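You operate a simulated robot arm through the tools that you are given. There is no shell and no other tool.

Carry out the task below with a simulated robot arm. There is one attempt and no reset: what you move stays moved.

TASK
Crimp both top corners of the filter in the crimper.
Fine: one clip each; it ends in the nest, the slide drawn back.

Only the result counts: the job must be done as asked and must still hold three seconds after the hand-in. Knocking over, shifting, dropping, spilling or breaking anything else fails it.

THE ROBOT
A 7-joint arm with a two-finger parallel gripper, fixed in place. Base frame: the origin is at the foot of the arm, x ahead of it, y to its left, z up; the work surface is at about z = 0. Lengths are in mm, angles in degrees, forces in N, time in s.
With the tool pointing down near the work surface it reaches from about 220 to 580 mm from the base axis. Its first joint turns from -66.0 to 66.0 degrees. Payload 2.5 kg.
The TCP is the grasp point between the finger pads, 23 mm short of the fingertips. In the tool frame z runs along the fingers and y along their closing line. The gripper opens to 94 mm. The fingers are 38 mm wide and 10 mm thick; the gripper's body (54 by 96 mm) begins 39 mm behind the TCP.
Orientation is that of the tool frame in the base frame, as a unit quaternion [x, y, z, w]. With the fingers straight down and closing along the base's y, the tool's x points along the base's -x, its y along +y and its z along -z.

THE INTERFACE
- The arm moves only by the tool arm_command. Its arguments are lists of equal length, an entry for each row: "slide": the shift along the tool's x, y, z in cm, a list of three; "turn": the turn, a rotation vector about the tool's x, y, z in rad, a list of three; "jaw": the gripper command, from -1 (fully open) to 1 (shut), values between in proportion. In form: {"slide": [[tx, ty, tz], ...], "turn": [[ax, ay, az], ...], "jaw": [jaw, ...]}. A call has 1 to 20 rows; each row shifts and turns the commanded pose from where the row before left it, along the tool's axes as they then stand. Each row takes 0.2 s and may step no farther than 50 mm and 8.6 degrees from the row before; otherwise, or with a gripper value out of range, the whole call is refused. A pose out of reach is approached as far as the arm can. The call stops where the force on the tool passes 50 N (or 10 N more than at its start, if that is more) or the arm is blocked; 0.2 s more then pass. Each finger travels about 108 mm/s and halts on what it meets, pressing with about 23 N; the grip force reading is that of the motor and also rises with nothing between the fingers. The clock runs only during rows and for 0.2 s after the last one: add rows that do not move to give the fingers time. The reply holds the time, the measured pose of the TCP, the force on the tool along the base axes, the opening and the grip force, in the units named above and with some noise, with the torque about the TCP (base axes, N m) and any sound that the robot's microphone picked up, and new pictures: "pictures" is both (left out), scene, wrist or none.
- Cameras (640 x 400 px; columns grow to the right, rows downward): "scene" is fixed at [123.7, -428.8, 533.8]; the picture's right is [0.81, -0.59, 0.00], its down [-0.36, -0.49, -0.79] and it looks along [0.46, 0.64, -0.61] (base axes); focal length 214 px, centre (320, 200). "wrist" rides on the gripper at [86, 16, -74] in the tool frame; the picture's right is [-0.18, 0.98, 0.00], its down [-0.58, -0.11, -0.81] and it looks along [-0.79, -0.15, 0.59] (tool axes); focal length 243 px, centre (320, 200). There is no depth. A picture from a camera that has moved, and an enlarged one, comes with that camera's place and axes in the base frame and with its lens. The place of the scene camera against the robot may be out by one fixed shift of up to 25 mm in any direction.
- close_up(camera, box): a new picture of the part [left, top, right, bottom] of that camera's present view, enlarged. No time passes.
- sign_off(): hands the job in; it is judged then, once.

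Places have to be worked out from the pictures, the camera data and where the tool is seen. Open the gripper and draw the arm clear of the work before you hand the job in, unless the task says otherwise.

The tools are called after "Call:" as name(argument=value, ...) on one line, values as JSON. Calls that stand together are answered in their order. arm_command: Moves the arm, as the interface text tells. Its arguments: {"type":"object","properties":{"slide":{"type":"array","items":{"type":"array","items":{"type":"number"}}},"turn":{"type":"array","items":{"type":"array","items":{"type":"number"}}},"jaw":{"type":"array","items":{"type":"number"}},"pictures":{"type":"string","enum":["both","scene","wrist","none"]}},"required":["slide","turn","jaw"]} The other tools are called the same way: close_up (camera, box) takes an enlarged picture of a part of a camera's view; sign_off () hands the job in.

At the start:

```text
time_s: 0.0
ee_pos: [339.5, -34.9, 478.3]
tcp_rot: [0.0, 1.0, 0.0, 0.001]
contact_force: [0.7, 0.4, -0.1]
wrist_torque: [0.02, -0.01, 0.01]
width: 93.8
grip_force: 0.0
```

scene: 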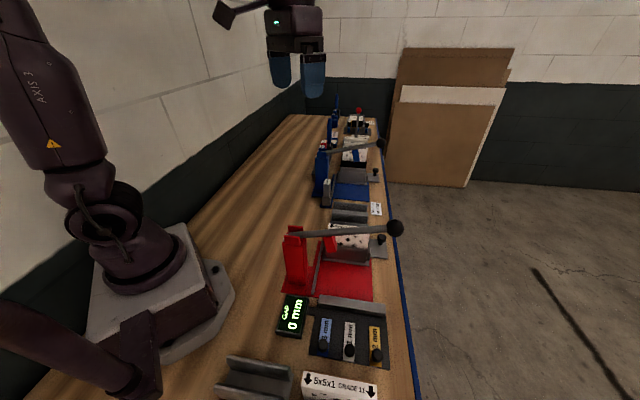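
wrist: 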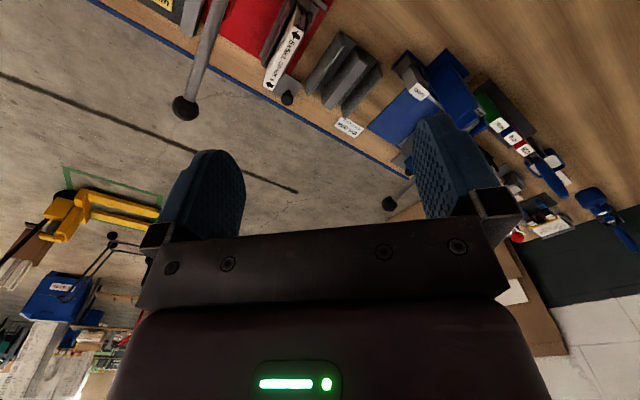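

The pictures show a bench with a red machine, a blue machine, a rack and some filters. I'll look closer at the parts before moving.

Call:
close_up(camera="scene", box=[200, 280, 420, 400])

Call:
close_up(camera="scene", box=[270, 200, 420, 300])

Call:
close_up(camera="scene", box=[290, 90, 410, 220])

Call:
close_up(camera="wrist", box=[140, 0, 400, 160])

Call:
close_up(camera="wrist", box=[360, 20, 640, 260])

```text
2.91 times, centred on (310, 340) of scene
camera zoom: at [123.7, -428.8, 533.8], right [0.81, -0.59, 0.0], down [-0.36, -0.49, -0.79], along [0.46, 0.64, -0.61], focal length 624 px, centre (349, -207)
```

zoom: 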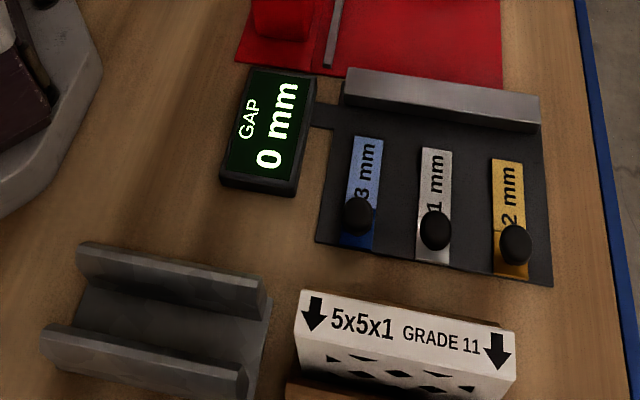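

```text
4.00 times, centred on (345, 250) of scene
camera zoom: at [123.7, -428.8, 533.8], right [0.81, -0.59, 0.0], down [-0.36, -0.49, -0.79], along [0.46, 0.64, -0.61], focal length 858 px, centre (220, 0)
```

zoom: 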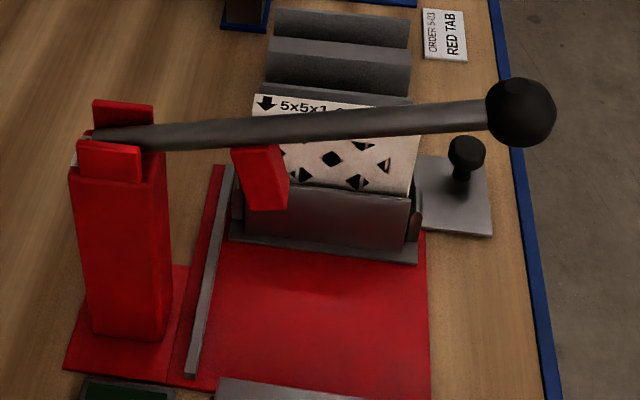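

```text
3.08 times, centred on (350, 155) of scene
camera zoom: at [123.7, -428.8, 533.8], right [0.81, -0.59, 0.0], down [-0.36, -0.49, -0.79], along [0.46, 0.64, -0.61], focal length 660 px, centre (228, 338)
```

zoom: 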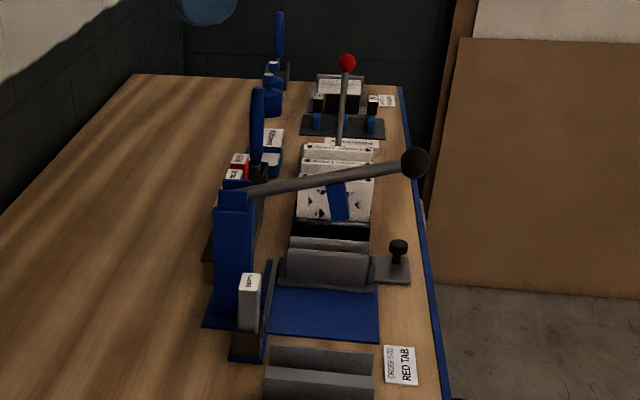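

```text
2.46 times, centred on (270, 80) of wrist
camera zoom: at [252.6, -20.1, 552.9], right [0.18, 0.98, 0.0], down [0.58, -0.11, 0.81], along [0.79, -0.15, -0.59], focal length 597 px, centre (443, 495)
```

zoom: 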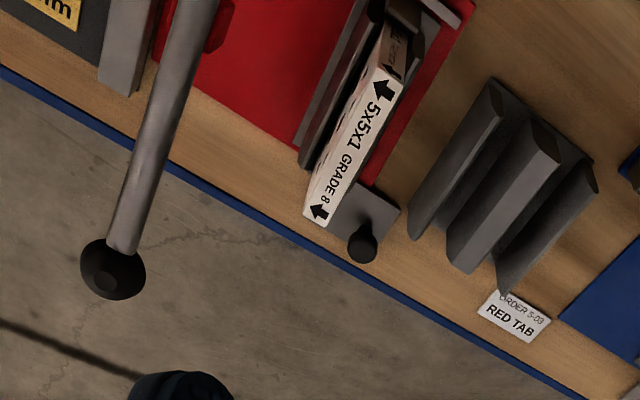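

```text
1.67 times, centred on (500, 140) of wrist
camera zoom: at [252.6, -20.1, 552.9], right [0.18, 0.98, 0.0], down [0.58, -0.11, 0.81], along [0.79, -0.15, -0.59], focal length 404 px, centre (20, 300)
```

zoom: 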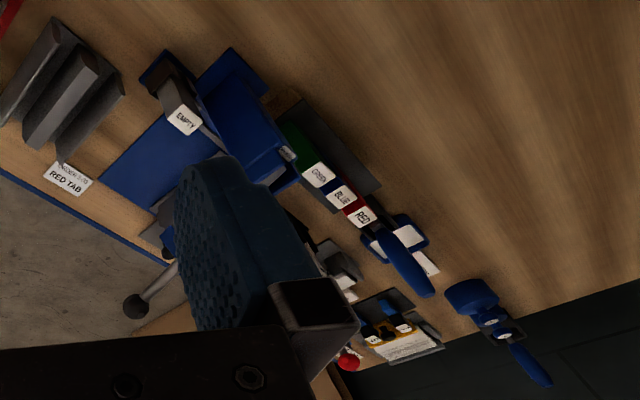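

The arm is clear at height. The red machine (lever with black ball near (432,-270,215), filter "GRADE 8" inside) is within reach, and the blue one looks out of reach. I'll yaw the wrist in place so its camera looks at the red machine.

Call:
arm_command(slide=[[2, 1.5, 0], [2, 1.5, 0], [0, 0, 0], [0, 0, 0], [0, 0, 0], [0, 0, 0], [0, 0, 0], [0, 0, 0]], turn=[[0, 0, 0.149], [0, 0, 0.149], [0, 0, 0.149], [0, 0, 0.149], [0, 0, 0.149], [0, 0, 0.149], [0, 0, 0.149], [0, 0, 0]], jaw=[-1, -1, -1, -1, -1, -1, -1, -1])

```text
time_s: 1.8
ee_pos: [300.0, -2.4, 479.0]
tcp_rot: [0.499, 0.866, 0.0, 0.0]
contact_force: [-0.3, 0.3, -0.4]
wrist_torque: [-0.04, 0.01, 0.03]
width: 94.1
grip_force: 0.0
camera wrist: at [271.9, 79.3, 553.1], right [0.94, 0.33, 0.0], down [0.2, -0.56, 0.81], along [0.27, -0.76, -0.59], focal length 243 px, centre (320, 200)
```

scene: 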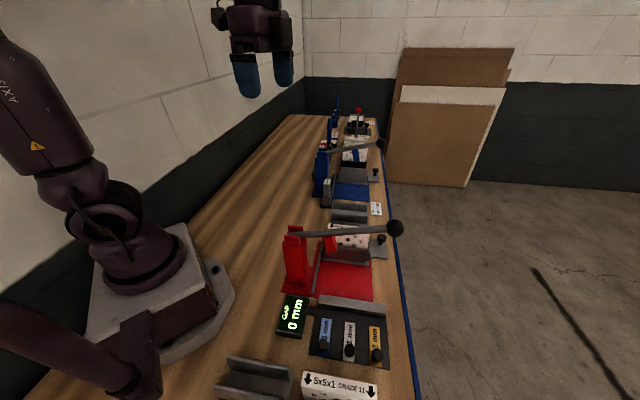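
wrist: 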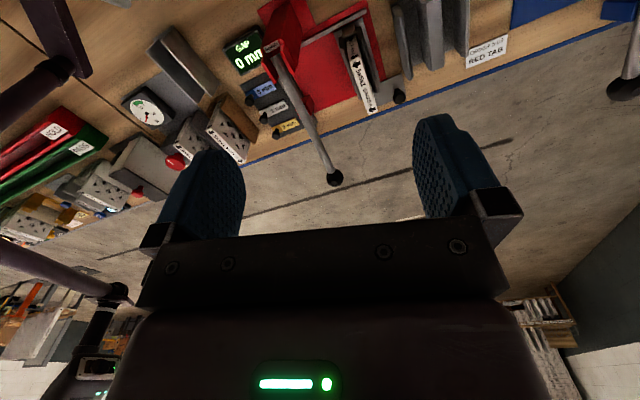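

The wrist camera now covers the red machine and more tools to its near side. I'll enlarge those parts.

Call:
close_up(camera="wrist", box=[220, 0, 420, 125])

Call:
close_up(camera="wrist", box=[90, 0, 290, 180])

Call:
close_up(camera="wrist", box=[0, 80, 200, 260])

Call:
close_up(camera="wrist", box=[370, 0, 530, 100])

```text
3.20 times, centred on (320, 62) of wrist
camera zoom: at [271.9, 79.3, 553.1], right [0.94, 0.33, 0.0], down [0.2, -0.56, 0.81], along [0.27, -0.76, -0.59], focal length 776 px, centre (320, 640)
```

zoom: 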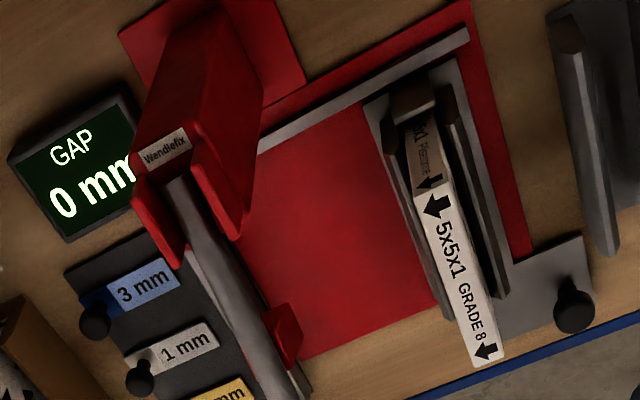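

```text
2.22 times, centred on (190, 90) of wrist
camera zoom: at [271.9, 79.3, 553.1], right [0.94, 0.33, 0.0], down [0.2, -0.56, 0.81], along [0.27, -0.76, -0.59], focal length 539 px, centre (609, 444)
```

zoom: 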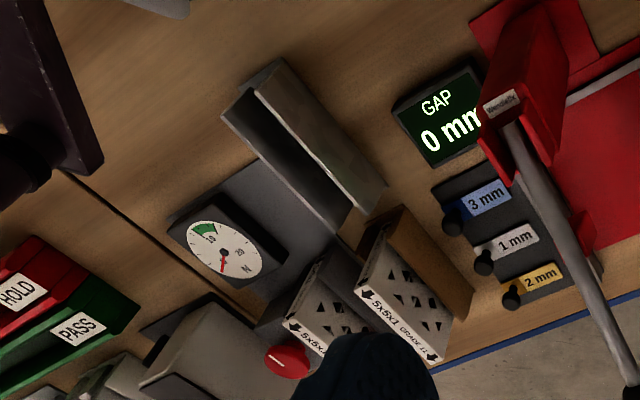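

```text
2.22 times, centred on (100, 170) of wrist
camera zoom: at [271.9, 79.3, 553.1], right [0.94, 0.33, 0.0], down [0.2, -0.56, 0.81], along [0.27, -0.76, -0.59], focal length 539 px, centre (809, 267)
```

zoom: 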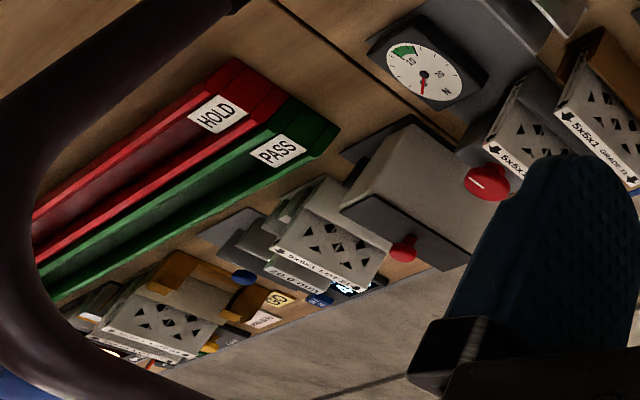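

```text
4.00 times, centred on (450, 50) of wrist
camera zoom: at [271.9, 79.3, 553.1], right [0.94, 0.33, 0.0], down [0.2, -0.56, 0.81], along [0.27, -0.76, -0.59], focal length 970 px, centre (-200, 800)
```

zoom: 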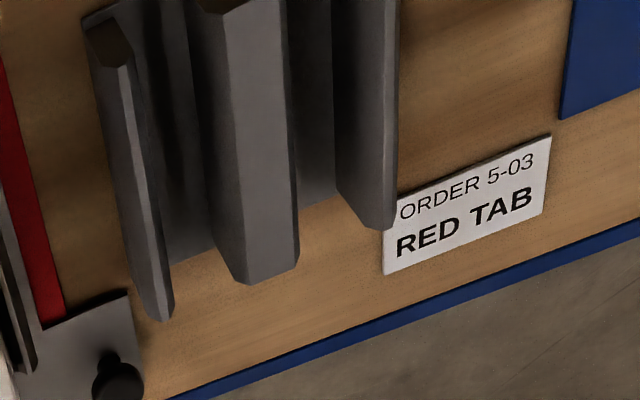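

The red machine is a lever crimper: lever with ball, jaw block under the lever, rail, and the nest slide (knob plate) currently at the far end of the base. I'll drop to a lower viewpoint looking outward along the nest to measure the parts.

Call:
arm_command(slide=[[0, 0, 4], [0, 0, 4], [0, 0, 4], [0, 0, 3], [0, 0, 0]], turn=[[0, 0, -0.13], [0, 0, -0.13], [0, 0, -0.13], [0, 0, -0.13], [0, 0, 0]], jaw=[-1, -1, -1, -1, -1])

Call:
close_up(camera="wrist", box=[170, 0, 490, 200])

```text
time_s: 3.0
ee_pos: [300.7, -1.7, 328.4]
tcp_rot: [0.257, 0.966, 0.0, 0.001]
contact_force: [-0.5, 0.7, -0.1]
wrist_torque: [-0.02, 0.0, 0.02]
width: 94.1
grip_force: 0.1
camera wrist: at [233.3, 53.9, 401.8], right [0.65, 0.76, 0.0], down [0.45, -0.38, 0.81], along [0.61, -0.52, -0.59], focal length 243 px, centre (320, 200)
```

scene: 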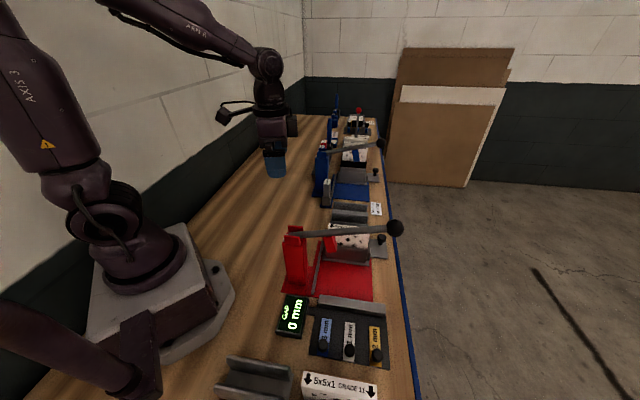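
wrist: 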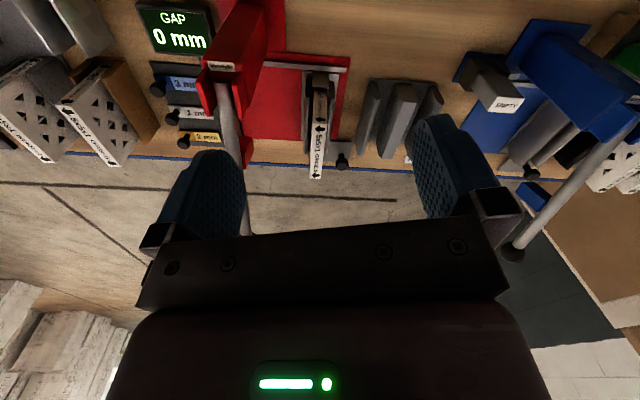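

```text
2.00 times, centred on (330, 100) of wrist
camera zoom: at [233.3, 53.9, 401.8], right [0.65, 0.76, 0.0], down [0.45, -0.38, 0.81], along [0.61, -0.52, -0.59], focal length 485 px, centre (300, 400)
```

zoom: 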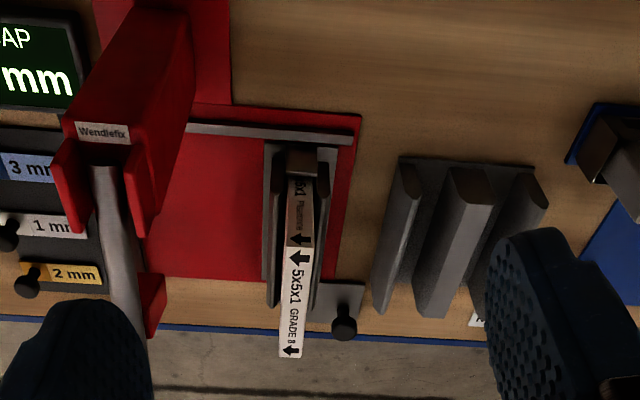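

I now have rough coordinates (filter top about z=117 with its inner end near (391,-81) and outer end near (471,-162), knob near (549,-155,25), machine axes at about 45° to the base). I'll take another viewpoint from the far side to refine the lever, jaw and slide.

Call:
arm_command(slide=[[-3.05, 3.38, 0], [-3.05, 3.38, 0], [-3.05, 3.38, 0], [0, 0, 0], [0, 0, 0], [0, 0, 0], [0, 0, 0], [0, 0, 0], [0, 0, 0], [0, 0, 0]], turn=[[0, 0, 0], [0, 0, 0], [0, 0, 0], [0, 0, 0.148], [0, 0, 0.148], [0, 0, 0.148], [0, 0, 0.148], [0, 0, 0.148], [0, 0, 0.148], [0, 0, 0]], jaw=[-1, -1, -1, -1, -1, -1, -1, -1, -1, -1], pictures="wrist")

Call:
close_up(camera="wrist", box=[200, 0, 460, 180])

```text
time_s: 5.2
ee_pos: [431.8, 38.9, 329.0]
tcp_rot: [0.649, 0.761, 0.0, -0.001]
contact_force: [0.0, -0.6, -0.3]
wrist_torque: [0.0, 0.02, 0.01]
width: 94.2
grip_force: 0.1
camera wrist: at [433.9, 126.4, 402.9], right [1.0, -0.03, 0.0], down [-0.02, -0.59, 0.81], along [-0.02, -0.81, -0.59], focal length 243 px, centre (320, 200)
```

wrist: 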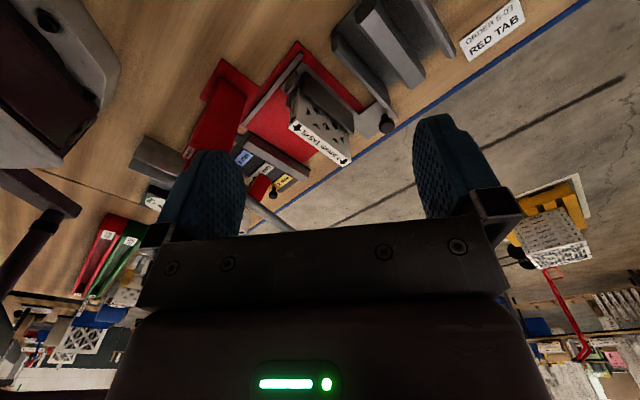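

```text
2.22 times, centred on (330, 90) of wrist
camera zoom: at [433.9, 126.4, 402.9], right [1.0, -0.03, 0.0], down [-0.02, -0.59, 0.81], along [-0.02, -0.81, -0.59], focal length 539 px, centre (298, 444)
```

zoom: 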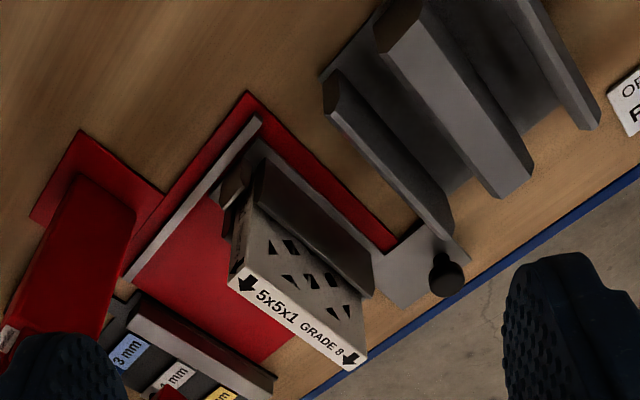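

The knob is confirmed at about (550,-155,25) and the slide's rail runs along the bench. I'll test how far the wrist yaws here (to -135°), which also gives a view straight along the slide travel.

Call:
arm_command(slide=[[0, 0, 0], [0, 0, 0], [0, 0, 0], [0, 0, 0], [0, 0, 0], [0, 0, 0], [0, 0, 0], [0, 0, 0]], turn=[[0, 0, 0.135], [0, 0, 0.135], [0, 0, 0.135], [0, 0, 0.135], [0, 0, 0.135], [0, 0, 0.135], [0, 0, 0.134], [0, 0, 0]], jaw=[-1, -1, -1, -1, -1, -1, -1, -1], pictures="wrist")

Call:
close_up(camera="wrist", box=[320, 0, 580, 180])

```text
time_s: 7.0
ee_pos: [431.0, 38.0, 329.5]
tcp_rot: [0.924, 0.382, 0.0, 0.0]
contact_force: [0.4, -0.6, -0.5]
wrist_torque: [0.0, 0.0, -0.02]
width: 93.6
grip_force: 0.1
camera wrist: at [503.9, 88.4, 403.1], right [0.56, -0.83, 0.0], down [-0.49, -0.33, 0.81], along [-0.67, -0.46, -0.59], focal length 243 px, centre (320, 200)
```

wrist: 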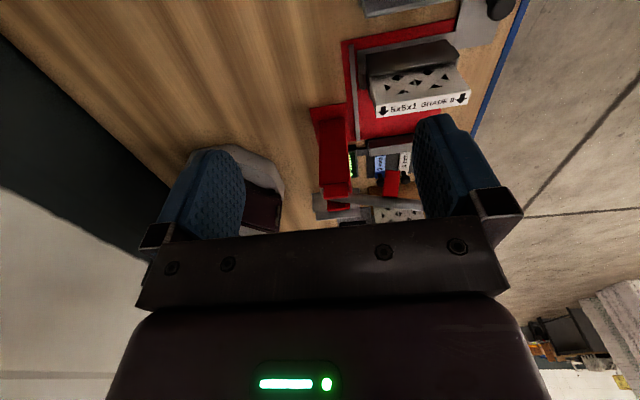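

```text
2.22 times, centred on (450, 90) of wrist
camera zoom: at [503.9, 88.4, 403.1], right [0.56, -0.83, 0.0], down [-0.49, -0.33, 0.81], along [-0.67, -0.46, -0.59], focal length 539 px, centre (31, 444)
```

zoom: 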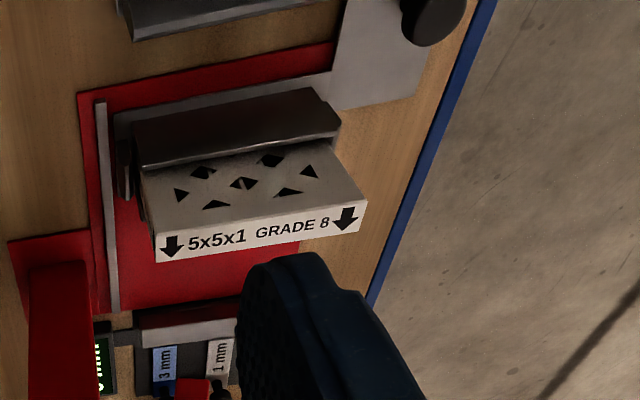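

Yaw -135° works; the tool's y is now along the lever direction (outward) and x along the bench. I'll shift outward and up a little to see the lever, jaw and ball square-on.

Call:
arm_command(slide=[[0, 4.2, -2], [0, 4.3, -2], [0, 0, 0]], turn=[[0, 0, 0], [0, 0, 0], [0, 0, 0]], jaw=[-1, -1, -1], pictures="wrist")

Call:
close_up(camera="wrist", box=[220, 0, 500, 220])

```text
time_s: 7.8
ee_pos: [489.4, -19.8, 367.4]
tcp_rot: [0.924, 0.383, 0.0, 0.0]
contact_force: [-0.6, -0.5, 0.5]
wrist_torque: [0.0, -0.04, 0.0]
width: 93.7
grip_force: 0.1
camera wrist: at [562.7, 29.5, 441.3], right [0.57, -0.82, 0.0], down [-0.49, -0.34, 0.81], along [-0.66, -0.46, -0.59], focal length 243 px, centre (320, 200)
```

wrist: 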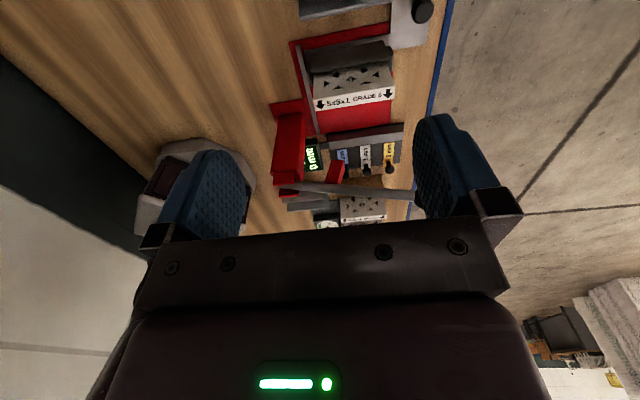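

```text
1.82 times, centred on (360, 110) of wrist
camera zoom: at [562.7, 29.5, 441.3], right [0.57, -0.82, 0.0], down [-0.49, -0.34, 0.81], along [-0.66, -0.46, -0.59], focal length 441 px, centre (247, 364)
```

zoom: 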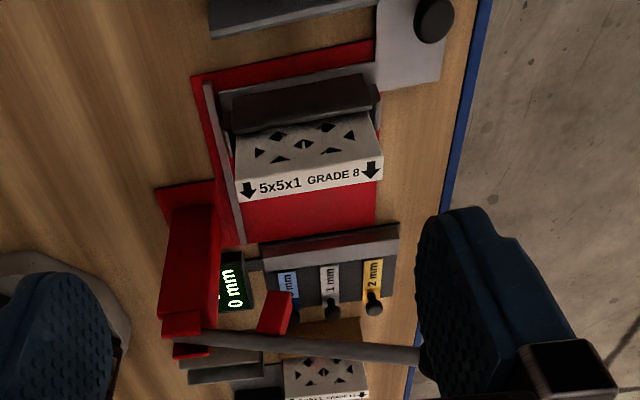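

From this view the jaw sits at the inner half of the filter's width and the lever rises about 13° toward the ball, at roughly (419,-250,235). I'll check the shape of the wrist in the scene view for clearance to the lever.

Call:
close_up(camera="scene", box=[220, 20, 460, 300])

```text
1.43 times, centred on (340, 160) of scene
camera zoom: at [123.7, -428.8, 533.8], right [0.81, -0.59, 0.0], down [-0.36, -0.49, -0.79], along [0.46, 0.64, -0.61], focal length 306 px, centre (291, 257)
```

zoom: 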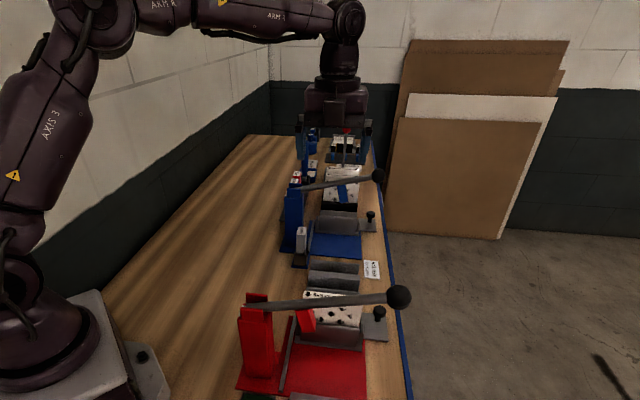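

The wrist above the gripper is slim, so grasping the slide knob straight down with the fingers closing outward (along the lever direction) should clear the lever. I'll move above the knob with a ~47 mm opening and stop at z≈110 to check alignment.

Call:
arm_command(slide=[[-1.4, 3.45, 0], [-1.4, 3.45, 0], [-1.4, 3.45, 0], [-1.4, 3.45, 0], [0, 0, 4.9], [0, 0, 4.9], [0, 0, 4.9], [0, 0, 4.9], [0, 0, 4.9], [0, 0, 1.2], [0, 0, 0]], turn=[[0, 0, 0], [0, 0, 0], [0, 0, 0], [0, 0, 0], [0, 0, 0], [0, 0, 0], [0, 0, 0], [0, 0, 0], [0, 0, 0], [0, 0, 0], [0, 0, 0]], jaw=[0, 0, 0, 0, 0, 0, 0, 0, 0, 0, 0])

Call:
close_up(camera="wrist", box=[200, 0, 500, 200])

Call:
close_up(camera="scene", box=[270, 150, 430, 300])

```text
time_s: 10.2
ee_pos: [541.6, -145.2, 111.0]
tcp_rot: [0.924, 0.383, 0.001, 0.0]
contact_force: [0.3, 0.2, -0.2]
wrist_torque: [0.01, 0.0, -0.01]
width: 47.1
grip_force: 0.0
out of reach, approached as far as the arm can: row 4
camera wrist: at [614.3, -96.0, 184.8], right [0.57, -0.82, 0.0], down [-0.49, -0.34, 0.81], along [-0.66, -0.46, -0.59], focal length 243 px, centre (320, 200)
```

scene: 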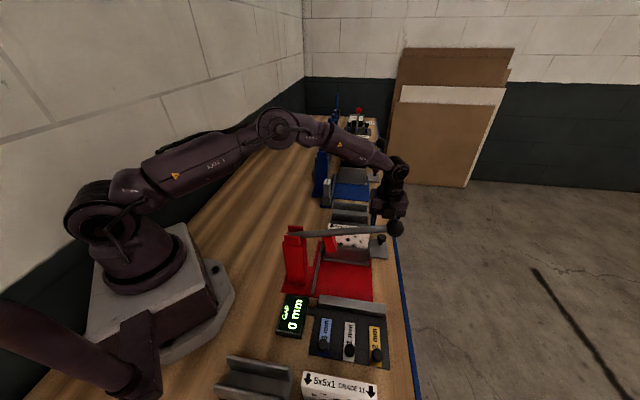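
wrist: 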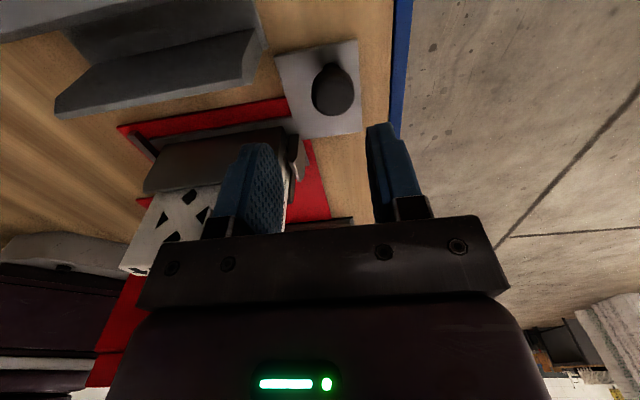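

```text
2.00 times, centred on (350, 100) of wrist
camera zoom: at [614.3, -96.0, 184.8], right [0.57, -0.82, 0.0], down [-0.49, -0.34, 0.81], along [-0.66, -0.46, -0.59], focal length 485 px, centre (260, 400)
```

zoom: 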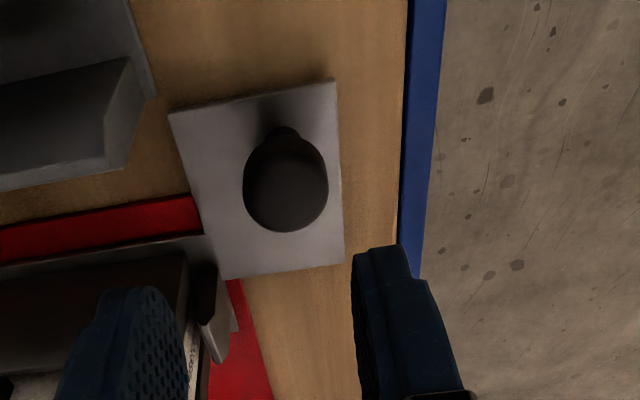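

```text
2.67 times, centred on (350, 225) of scene
camera zoom: at [123.7, -428.8, 533.8], right [0.81, -0.59, 0.0], down [-0.36, -0.49, -0.79], along [0.46, 0.64, -0.61], focal length 572 px, centre (240, 133)
```

zoom: 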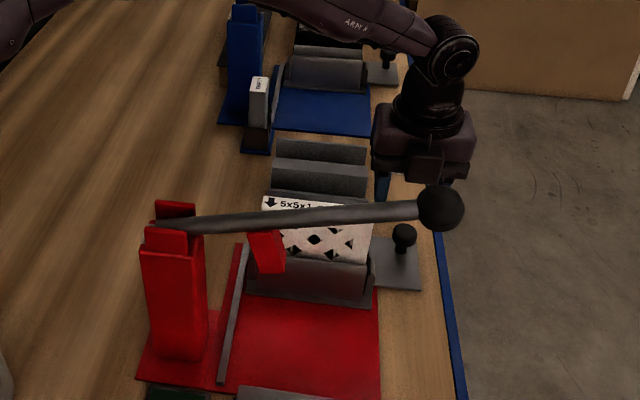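

The knob head is ~28 mm wide, centred near e1=494.5 / e2=279 (base (547,-152)), while the TCP ended a little short because of a reach clip. I'll nudge outward 9 mm and recheck the pose before descending.

Call:
arm_command(slide=[[-0.13, 0.9, 0], [0, 0, 1.5], [0, 0, 0]], turn=[[0, 0, 0], [0, 0, 0], [0, 0, 0]], jaw=[0.08, 0.08, 0.08], pictures="wrist")

```text
time_s: 11.0
ee_pos: [546.7, -152.1, 95.6]
tcp_rot: [0.924, 0.383, 0.0, 0.001]
contact_force: [-0.7, -0.1, -0.8]
wrist_torque: [-0.03, -0.01, 0.0]
width: 43.0
grip_force: 0.1
camera wrist: at [618.7, -103.1, 169.5], right [0.57, -0.82, 0.0], down [-0.49, -0.34, 0.81], along [-0.66, -0.46, -0.59], focal length 243 px, centre (320, 200)
```

wrist: 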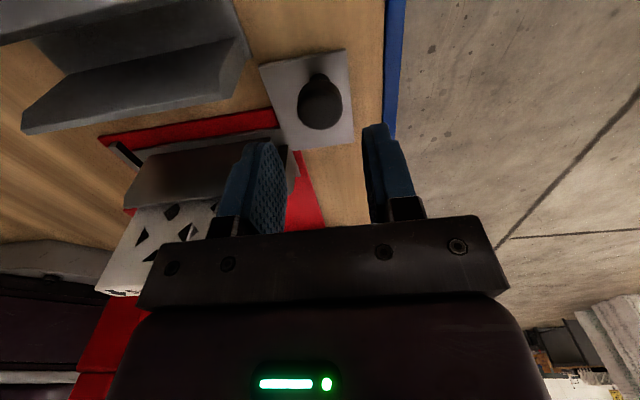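

The TCP is now directly over the knob (projected pixel (320,102) matches the knob at (320,103)). I'll descend so the pads surround the head, staying above the plate.

Call:
arm_command(slide=[[0, 0, 2.0], [0, 0, 2.0], [0, 0, 1.2], [0, 0, 1.0], [0, 0, 0]], turn=[[0, 0, 0], [0, 0, 0], [0, 0, 0], [0, 0, 0], [0, 0, 0]], jaw=[0.08, 0.08, 0.08, 0.08, 0.08])

```text
time_s: 12.2
ee_pos: [547.3, -152.7, 33.0]
tcp_rot: [0.924, 0.383, 0.001, 0.0]
contact_force: [-0.9, -0.2, 0.3]
wrist_torque: [0.0, 0.02, -0.02]
width: 43.3
grip_force: 0.0
camera wrist: at [619.6, -103.1, 108.0], right [0.57, -0.82, 0.0], down [-0.49, -0.33, 0.81], along [-0.66, -0.46, -0.59], focal length 243 px, centre (320, 200)
```

scene: 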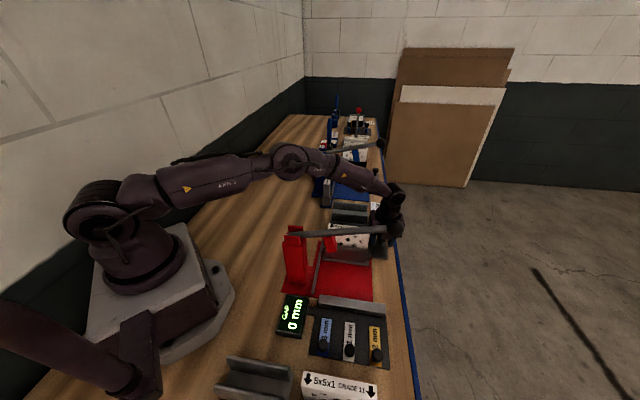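
wrist: 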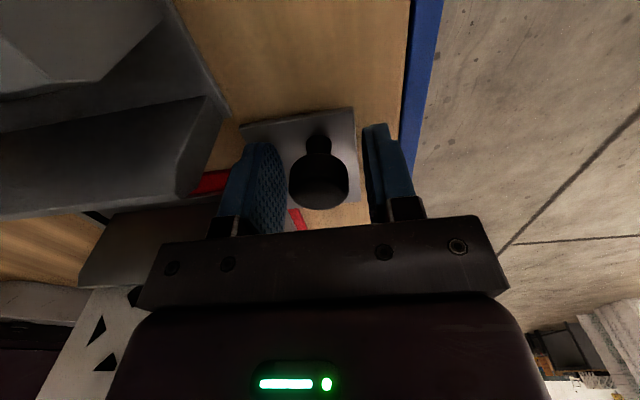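

The knob head sits between the pads at TCP height. I'll close on it.

Call:
arm_command(slide=[[0, 0, 0], [0, 0, 0], [0, 0, 0]], turn=[[0, 0, 0], [0, 0, 0], [0, 0, 0]], jaw=[0.7, 0.7, 0.7], pictures="wrist")

```text
time_s: 13.0
ee_pos: [545.7, -151.4, 34.2]
tcp_rot: [0.923, 0.384, -0.001, -0.001]
contact_force: [-5.1, 3.0, 1.5]
wrist_torque: [0.06, -0.04, -0.01]
width: 26.9
grip_force: 45.1
camera wrist: at [619.4, -102.8, 107.9], right [0.57, -0.82, 0.0], down [-0.49, -0.34, 0.81], along [-0.67, -0.46, -0.59], focal length 243 px, centre (320, 200)
```

wrist: 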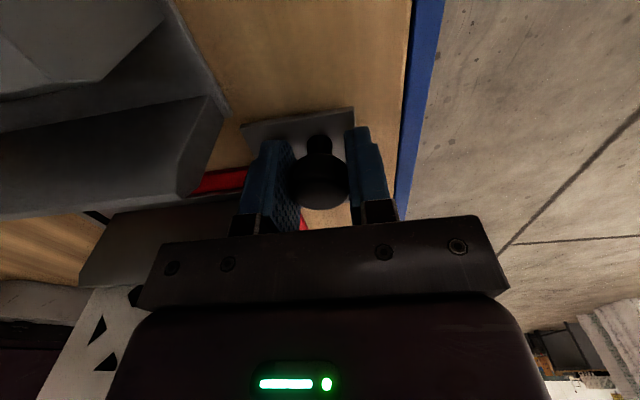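

The knob is held (26.9 mm). I'll relax ~1 mm inward and start pushing the slide toward the lever in small steps, watching the force.

Call:
arm_command(slide=[[0, -0.1, 0], [-0.5, 0, 0], [-0.5, 0, 0], [-1, 0, 0], [0, 0, 0]], turn=[[0, 0, 0], [0, 0, 0], [0, 0, 0], [0, 0, 0], [0, 0, 0]], jaw=[0.7, 0.7, 0.7, 0.7, 0.7])

```text
time_s: 14.2
ee_pos: [532.7, -165.5, 34.8]
tcp_rot: [0.923, 0.384, 0.001, 0.001]
contact_force: [4.1, -2.9, -4.8]
wrist_torque: [-0.1, 0.01, 0.09]
width: 26.6
grip_force: 45.0
camera wrist: at [605.1, -116.8, 108.0], right [0.57, -0.82, 0.0], down [-0.49, -0.33, 0.81], along [-0.66, -0.46, -0.59], focal length 243 px, centre (320, 200)
```

scene: 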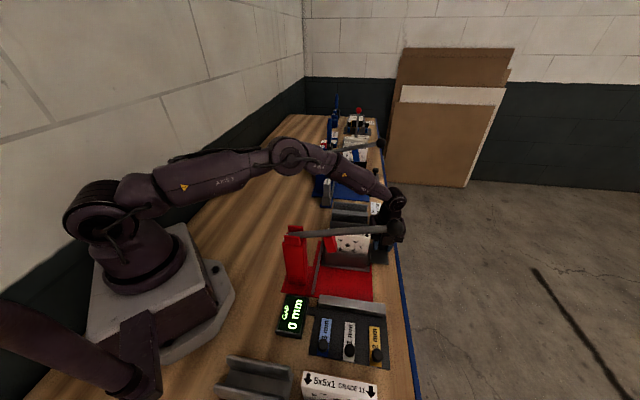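
wrist: 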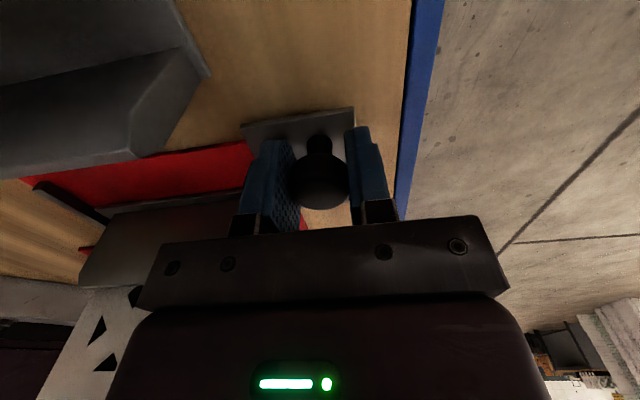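

The slide moves freely with the nest. I'll continue another 60 mm toward the lever in 10 mm rows.

Call:
arm_command(slide=[[-1, 0.03, 0], [-1, 0, 0], [-1, 0, 0], [-1, 0, 0], [-1, 0, 0], [-1, 0, 0], [0, 0, 0]], turn=[[0, 0, 0], [0, 0, 0], [0, 0, 0], [0, 0, 0], [0, 0, 0], [0, 0, 0], [0, 0, 0]], jaw=[0.7, 0.7, 0.7, 0.7, 0.7, 0.7, 0.7])

Call:
close_up(camera="scene", box=[270, 170, 430, 310])

```text
time_s: 15.8
ee_pos: [490.9, -208.7, 34.1]
tcp_rot: [0.924, 0.383, 0.001, 0.0]
contact_force: [12.6, -11.9, -10.6]
wrist_torque: [-0.01, 0.0, 0.0]
width: 26.9
grip_force: 44.9
camera wrist: at [562.9, -158.9, 108.1], right [0.57, -0.82, 0.0], down [-0.49, -0.33, 0.81], along [-0.66, -0.46, -0.59], focal length 243 px, centre (320, 200)
```

scene: 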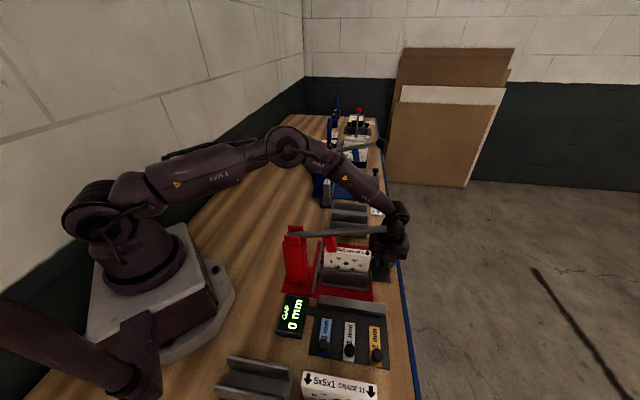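
wrist: 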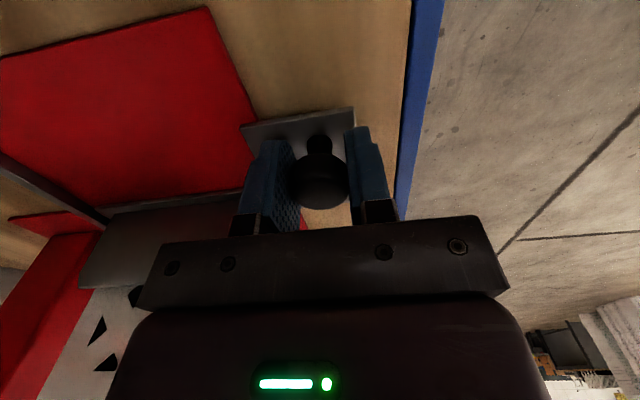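

```text
2.86 times, centred on (350, 240) of scene
camera zoom: at [123.7, -428.8, 533.8], right [0.81, -0.59, 0.0], down [-0.36, -0.49, -0.79], along [0.46, 0.64, -0.61], focal length 613 px, centre (234, 86)
```

zoom: 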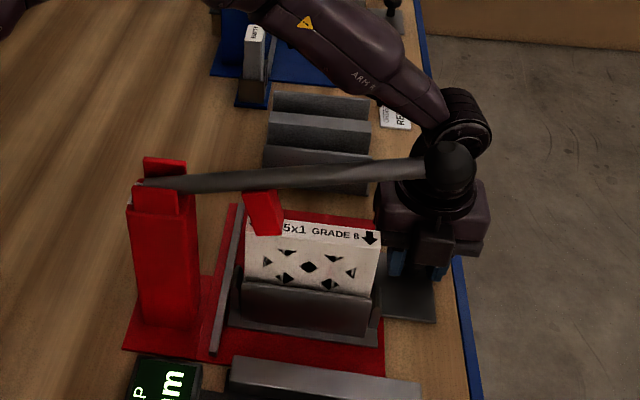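

The slide is 80 mm along with mild sideways load (track slightly off 45°). I'll correct 1.5 mm outward and continue in 5 mm rows looking for the end stop.

Call:
arm_command(slide=[[0, 0.15, 0], [-0.5, 0.02, 0], [-0.5, 0.01, 0], [-0.5, 0.01, 0], [0, 0, 0]], turn=[[0, 0, 0], [0, 0, 0], [0, 0, 0], [0, 0, 0], [0, 0, 0]], jaw=[0.7, 0.7, 0.7, 0.7, 0.7])

Call:
close_up(camera="scene", box=[270, 200, 430, 310])

```text
time_s: 17.0
ee_pos: [478.4, -218.9, 33.8]
tcp_rot: [0.923, 0.385, -0.001, -0.003]
contact_force: [-5.1, 6.6, -9.3]
wrist_torque: [0.33, -0.29, 0.09]
width: 27.1
grip_force: 44.9
camera wrist: at [553.0, -169.8, 108.1], right [0.57, -0.82, -0.01], down [-0.48, -0.34, 0.81], along [-0.67, -0.45, -0.59], focal length 243 px, centre (320, 200)
```

scene: 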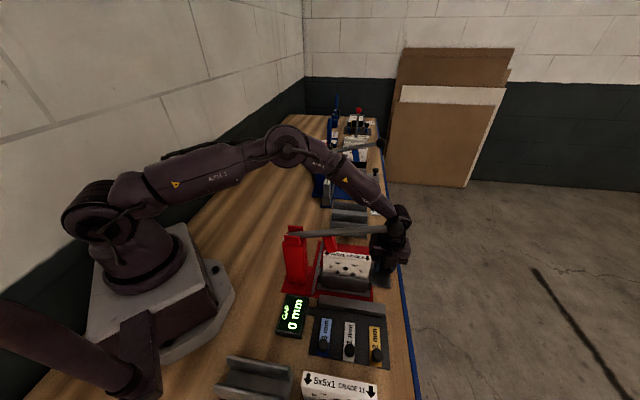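
wrist: 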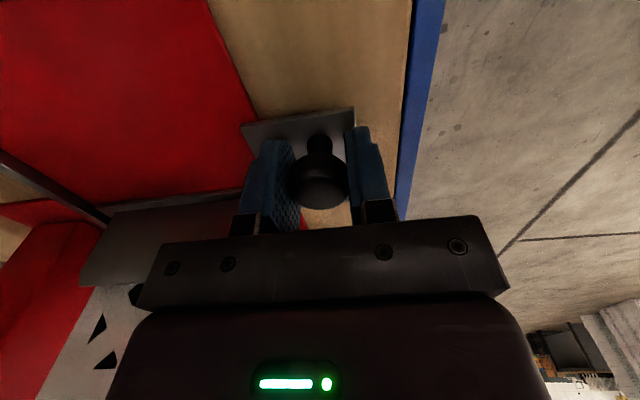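

```text
3.64 times, centred on (350, 255) of scene
camera zoom: at [123.7, -428.8, 533.7], right [0.81, -0.59, 0.0], down [-0.36, -0.49, -0.79], along [0.46, 0.64, -0.61], focal length 780 px, centre (211, 0)
```

zoom: 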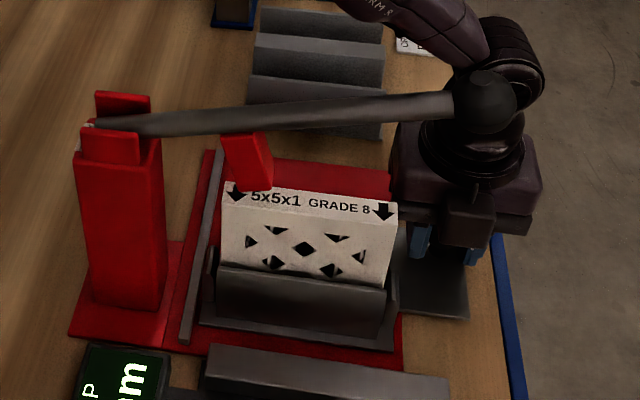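

The filter's centre line should now be within ~4 mm of the lever plane, with no stop felt yet. I'll correct sideways by 0.8 mm and creep on in 2 mm rows.

Call:
arm_command(slide=[[0, -0.08, 0], [-0.2, 0, 0], [-0.2, 0, 0], [0, 0, 0]], turn=[[0, 0, 0], [0, 0, 0], [0, 0, 0], [0, 0, 0]], jaw=[0.7, 0.7, 0.7, 0.7], pictures="none")

```text
time_s: 18.0
ee_pos: [478.1, -221.0, 34.7]
tcp_rot: [0.923, 0.384, -0.001, -0.001]
contact_force: [-8.6, 10.7, -8.9]
wrist_torque: [0.01, -0.02, 0.05]
width: 27.3
grip_force: 45.1
```

Only ~2 mm of motion for 4 mm commanded; possibly nearing the stop. I'll push a few more millimetres and read the force.

Call:
arm_command(slide=[[0, -0.1, 0], [-0.2, 0, 0], [-0.2, 0, 0], [0, 0, 0]], turn=[[0, 0, 0], [0, 0, 0], [0, 0, 0], [0, 0, 0]], jaw=[0.7, 0.7, 0.7, 0.7], pictures="none")

```text
time_s: 19.0
ee_pos: [475.9, -222.9, 34.3]
tcp_rot: [0.923, 0.384, 0.001, 0.0]
contact_force: [13.0, 7.2, -22.6]
wrist_torque: [-0.42, 0.32, 0.1]
width: 27.0
grip_force: 44.9
```

Travel is now ~100 mm with 14 N resisting along the slide. One more small push to confirm the stop.

Call:
arm_command(slide=[[-0.2, 0, 0], [-0.1, 0, 0], [0, 0, 0]], turn=[[0, 0, 0], [0, 0, 0], [0, 0, 0]], jaw=[0.7, 0.7, 0.7])

Call:
close_up(camera="scene", box=[270, 200, 430, 310])

```text
time_s: 19.8
ee_pos: [475.7, -222.5, 34.6]
tcp_rot: [0.923, 0.385, 0.005, -0.001]
contact_force: [31.5, 11.6, -24.2]
wrist_torque: [0.06, -0.09, 0.09]
width: 27.4
grip_force: 45.4
camera wrist: at [547.3, -174.2, 109.4], right [0.57, -0.82, 0.0], down [-0.49, -0.34, 0.8], along [-0.66, -0.46, -0.6], focal length 243 px, centre (320, 200)
```

scene: 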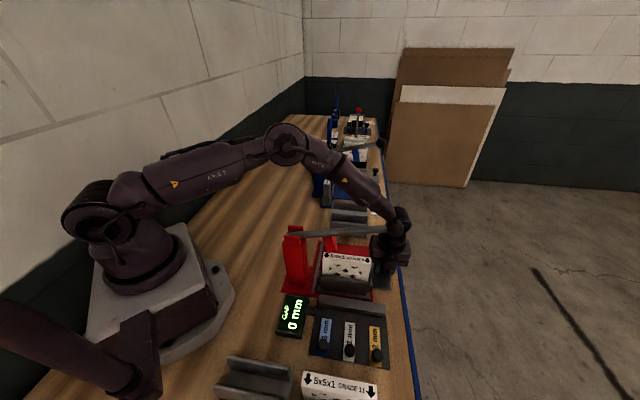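
wrist: 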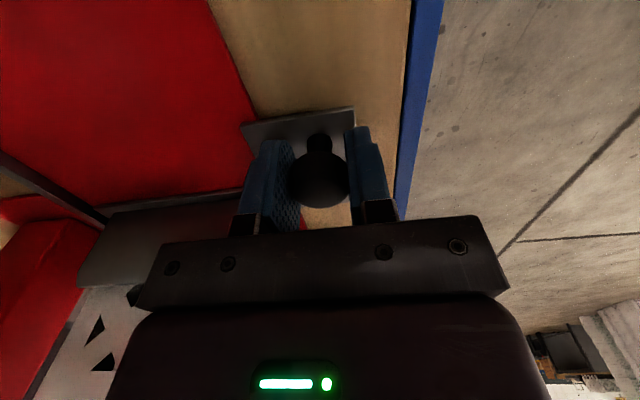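

```text
3.64 times, centred on (350, 255) of scene
camera zoom: at [123.8, -428.9, 533.7], right [0.81, -0.59, 0.0], down [-0.36, -0.49, -0.79], along [0.46, 0.64, -0.61], focal length 780 px, centre (211, 0)
```

zoom: 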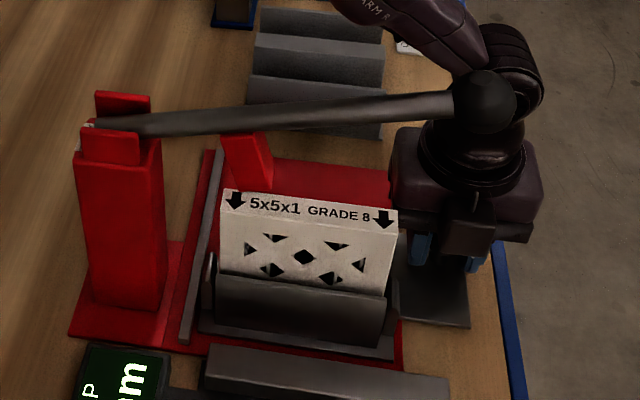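

The stop is confirmed (30 N with no motion, slide travelled ~100 mm) and the filter's inner corner is under the jaw. I'll unload, open, rise straight up and back off a bit to look at the lever ball.

Call:
arm_command(slide=[[0.3, 0, 0], [0, 0, 0], [0, 0, 0], [0, 0, 0], [0, 0, -3], [0, 0, -5], [0, 0, -5], [0, 0, -5], [0, 0, -5], [0, 0, -5], [2.5, 0, -2], [2.5, 0, 0], [0, 0, 0]], turn=[[0, 0, 0], [0, 0, 0], [0, 0, 0], [0, 0, 0], [0, 0, 0], [0, 0, 0], [0, 0, 0], [0, 0, 0], [0, 0, 0], [0, 0, 0], [0, 0, 0], [0, 0, 0], [0, 0, 0]], jaw=[0.7, 0.08, 0.08, 0.08, 0.08, 0.08, 0.08, 0.08, 0.08, 0.08, 0.08, 0.08, 0.08])

Call:
close_up(camera="scene", box=[270, 200, 430, 310])

Call:
close_up(camera="wrist", box=[180, 40, 440, 220])

```text
time_s: 21.4
ee_pos: [472.5, -215.7, 140.6]
tcp_rot: [0.922, 0.388, -0.001, -0.01]
contact_force: [3.3, 6.8, -7.4]
wrist_torque: [-0.35, -0.07, -0.2]
width: 43.0
grip_force: 0.0
stopped in row 8: the force on the tool passed its limit at 98 N (the readings are from after the stop); the commanded pose is now the measured one
camera wrist: at [545.6, -166.9, 215.3], right [0.57, -0.82, -0.02], down [-0.48, -0.35, 0.81], along [-0.67, -0.45, -0.59], focal length 243 px, centre (320, 200)
```

scene: 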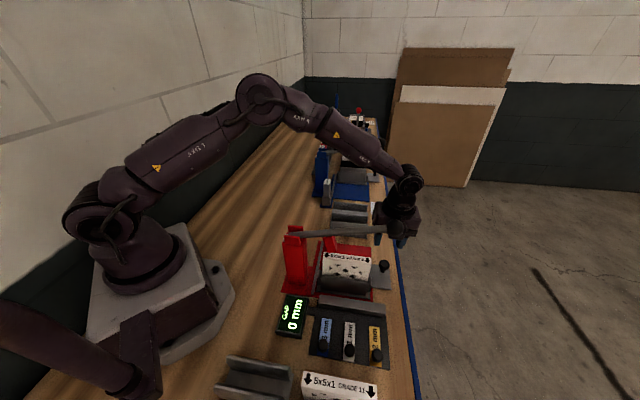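
wrist: 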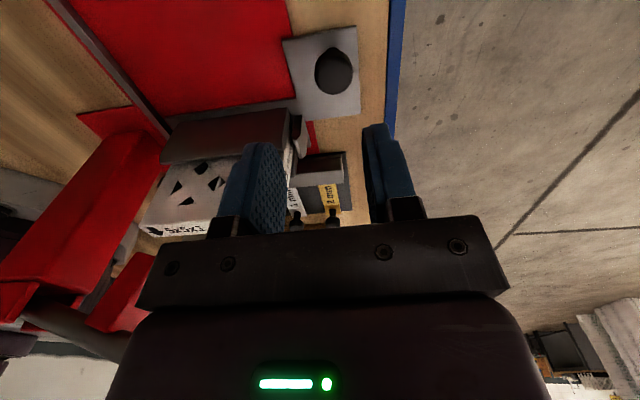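

```text
3.64 times, centred on (350, 255) of scene
camera zoom: at [123.7, -428.8, 533.8], right [0.81, -0.59, 0.0], down [-0.36, -0.49, -0.79], along [0.46, 0.64, -0.61], focal length 780 px, centre (211, 0)
```

zoom: 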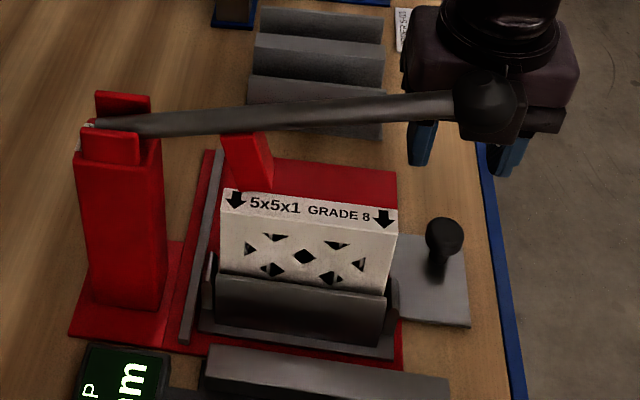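

```text
2.22 times, centred on (310, 130) of wrist
camera zoom: at [545.6, -166.9, 215.3], right [0.57, -0.82, -0.02], down [-0.48, -0.35, 0.81], along [-0.67, -0.45, -0.59], focal length 539 px, centre (342, 356)
```

zoom: 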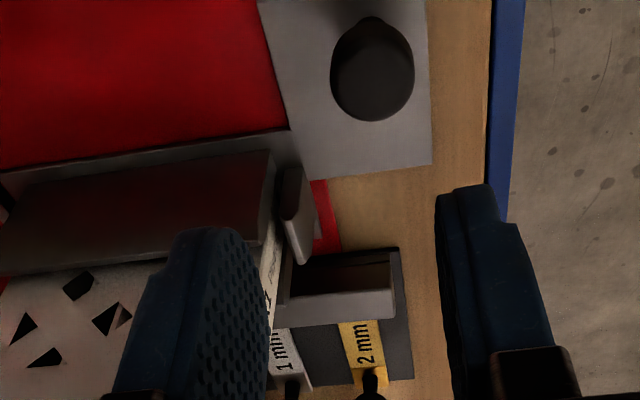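

On the way up something on the gripper's lever side bumped the ball from below (98 N peak, call stopped); lever, filter and slide look unchanged. I'll move away along the bench first, then rise.

Call:
arm_command(slide=[[2, 0, 0], [3, 0, 0], [2, 0, 0], [0, 0, -4], [0, 0, -5], [0, 0, -5], [0, 0, -5], [0, 0, 0]], turn=[[0, 0, 0], [0, 0, 0], [0, 0, 0], [0, 0, 0], [0, 0, 0], [0, 0, 0], [0, 0, 0], [0, 0, 0]], jaw=[0.08, 0.08, 0.08, 0.08, 0.08, 0.08, 0.08, 0.08])

Call:
close_up(camera="wrist", box=[180, 40, 440, 220])

Call:
close_up(camera="scene", box=[270, 130, 430, 310])

```text
time_s: 23.2
ee_pos: [523.2, -172.4, 333.0]
tcp_rot: [0.922, 0.387, -0.001, -0.008]
contact_force: [-0.2, 0.0, 0.2]
wrist_torque: [0.01, 0.0, 0.01]
width: 43.2
grip_force: 0.1
camera wrist: at [596.5, -124.2, 406.0], right [0.57, -0.82, -0.02], down [-0.48, -0.35, 0.81], along [-0.67, -0.45, -0.59], focal length 243 px, centre (320, 200)
```

scene: 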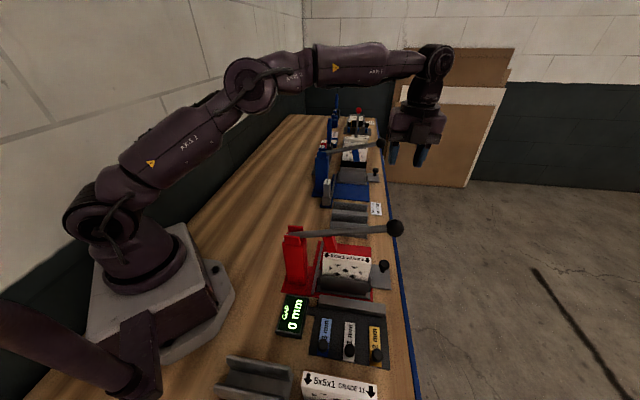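
wrist: 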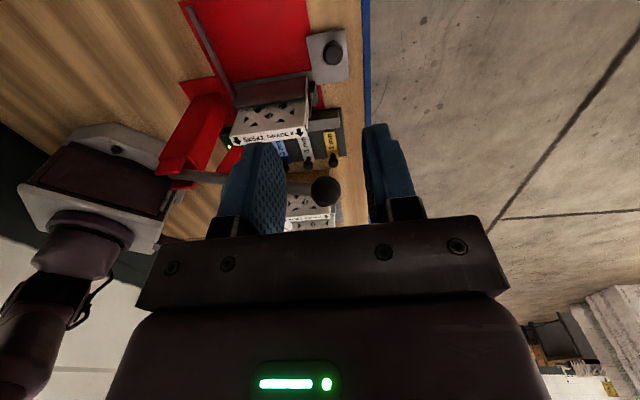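

```text
2.22 times, centred on (310, 130) of wrist
camera zoom: at [596.5, -124.2, 406.0], right [0.57, -0.82, -0.02], down [-0.48, -0.35, 0.81], along [-0.67, -0.45, -0.59], focal length 539 px, centre (342, 356)
```

zoom: 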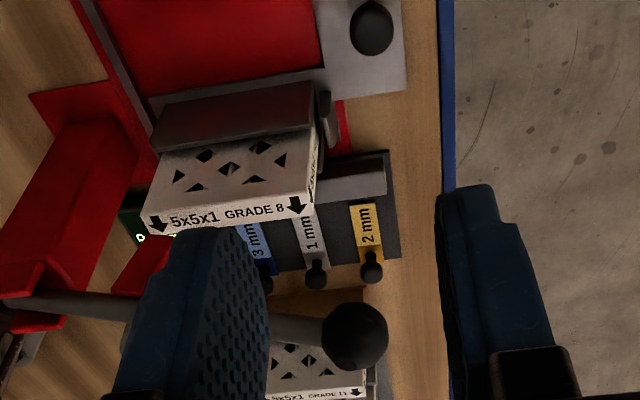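

```text
2.22 times, centred on (350, 220) of scene
camera zoom: at [123.7, -428.8, 533.8], right [0.81, -0.59, 0.0], down [-0.36, -0.49, -0.79], along [0.46, 0.64, -0.61], focal length 477 px, centre (253, 156)
```

zoom: 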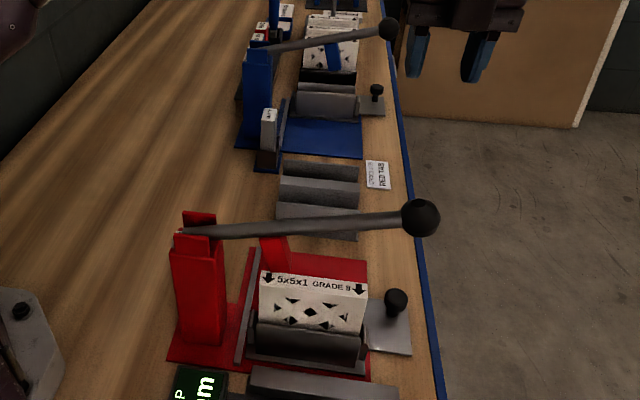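

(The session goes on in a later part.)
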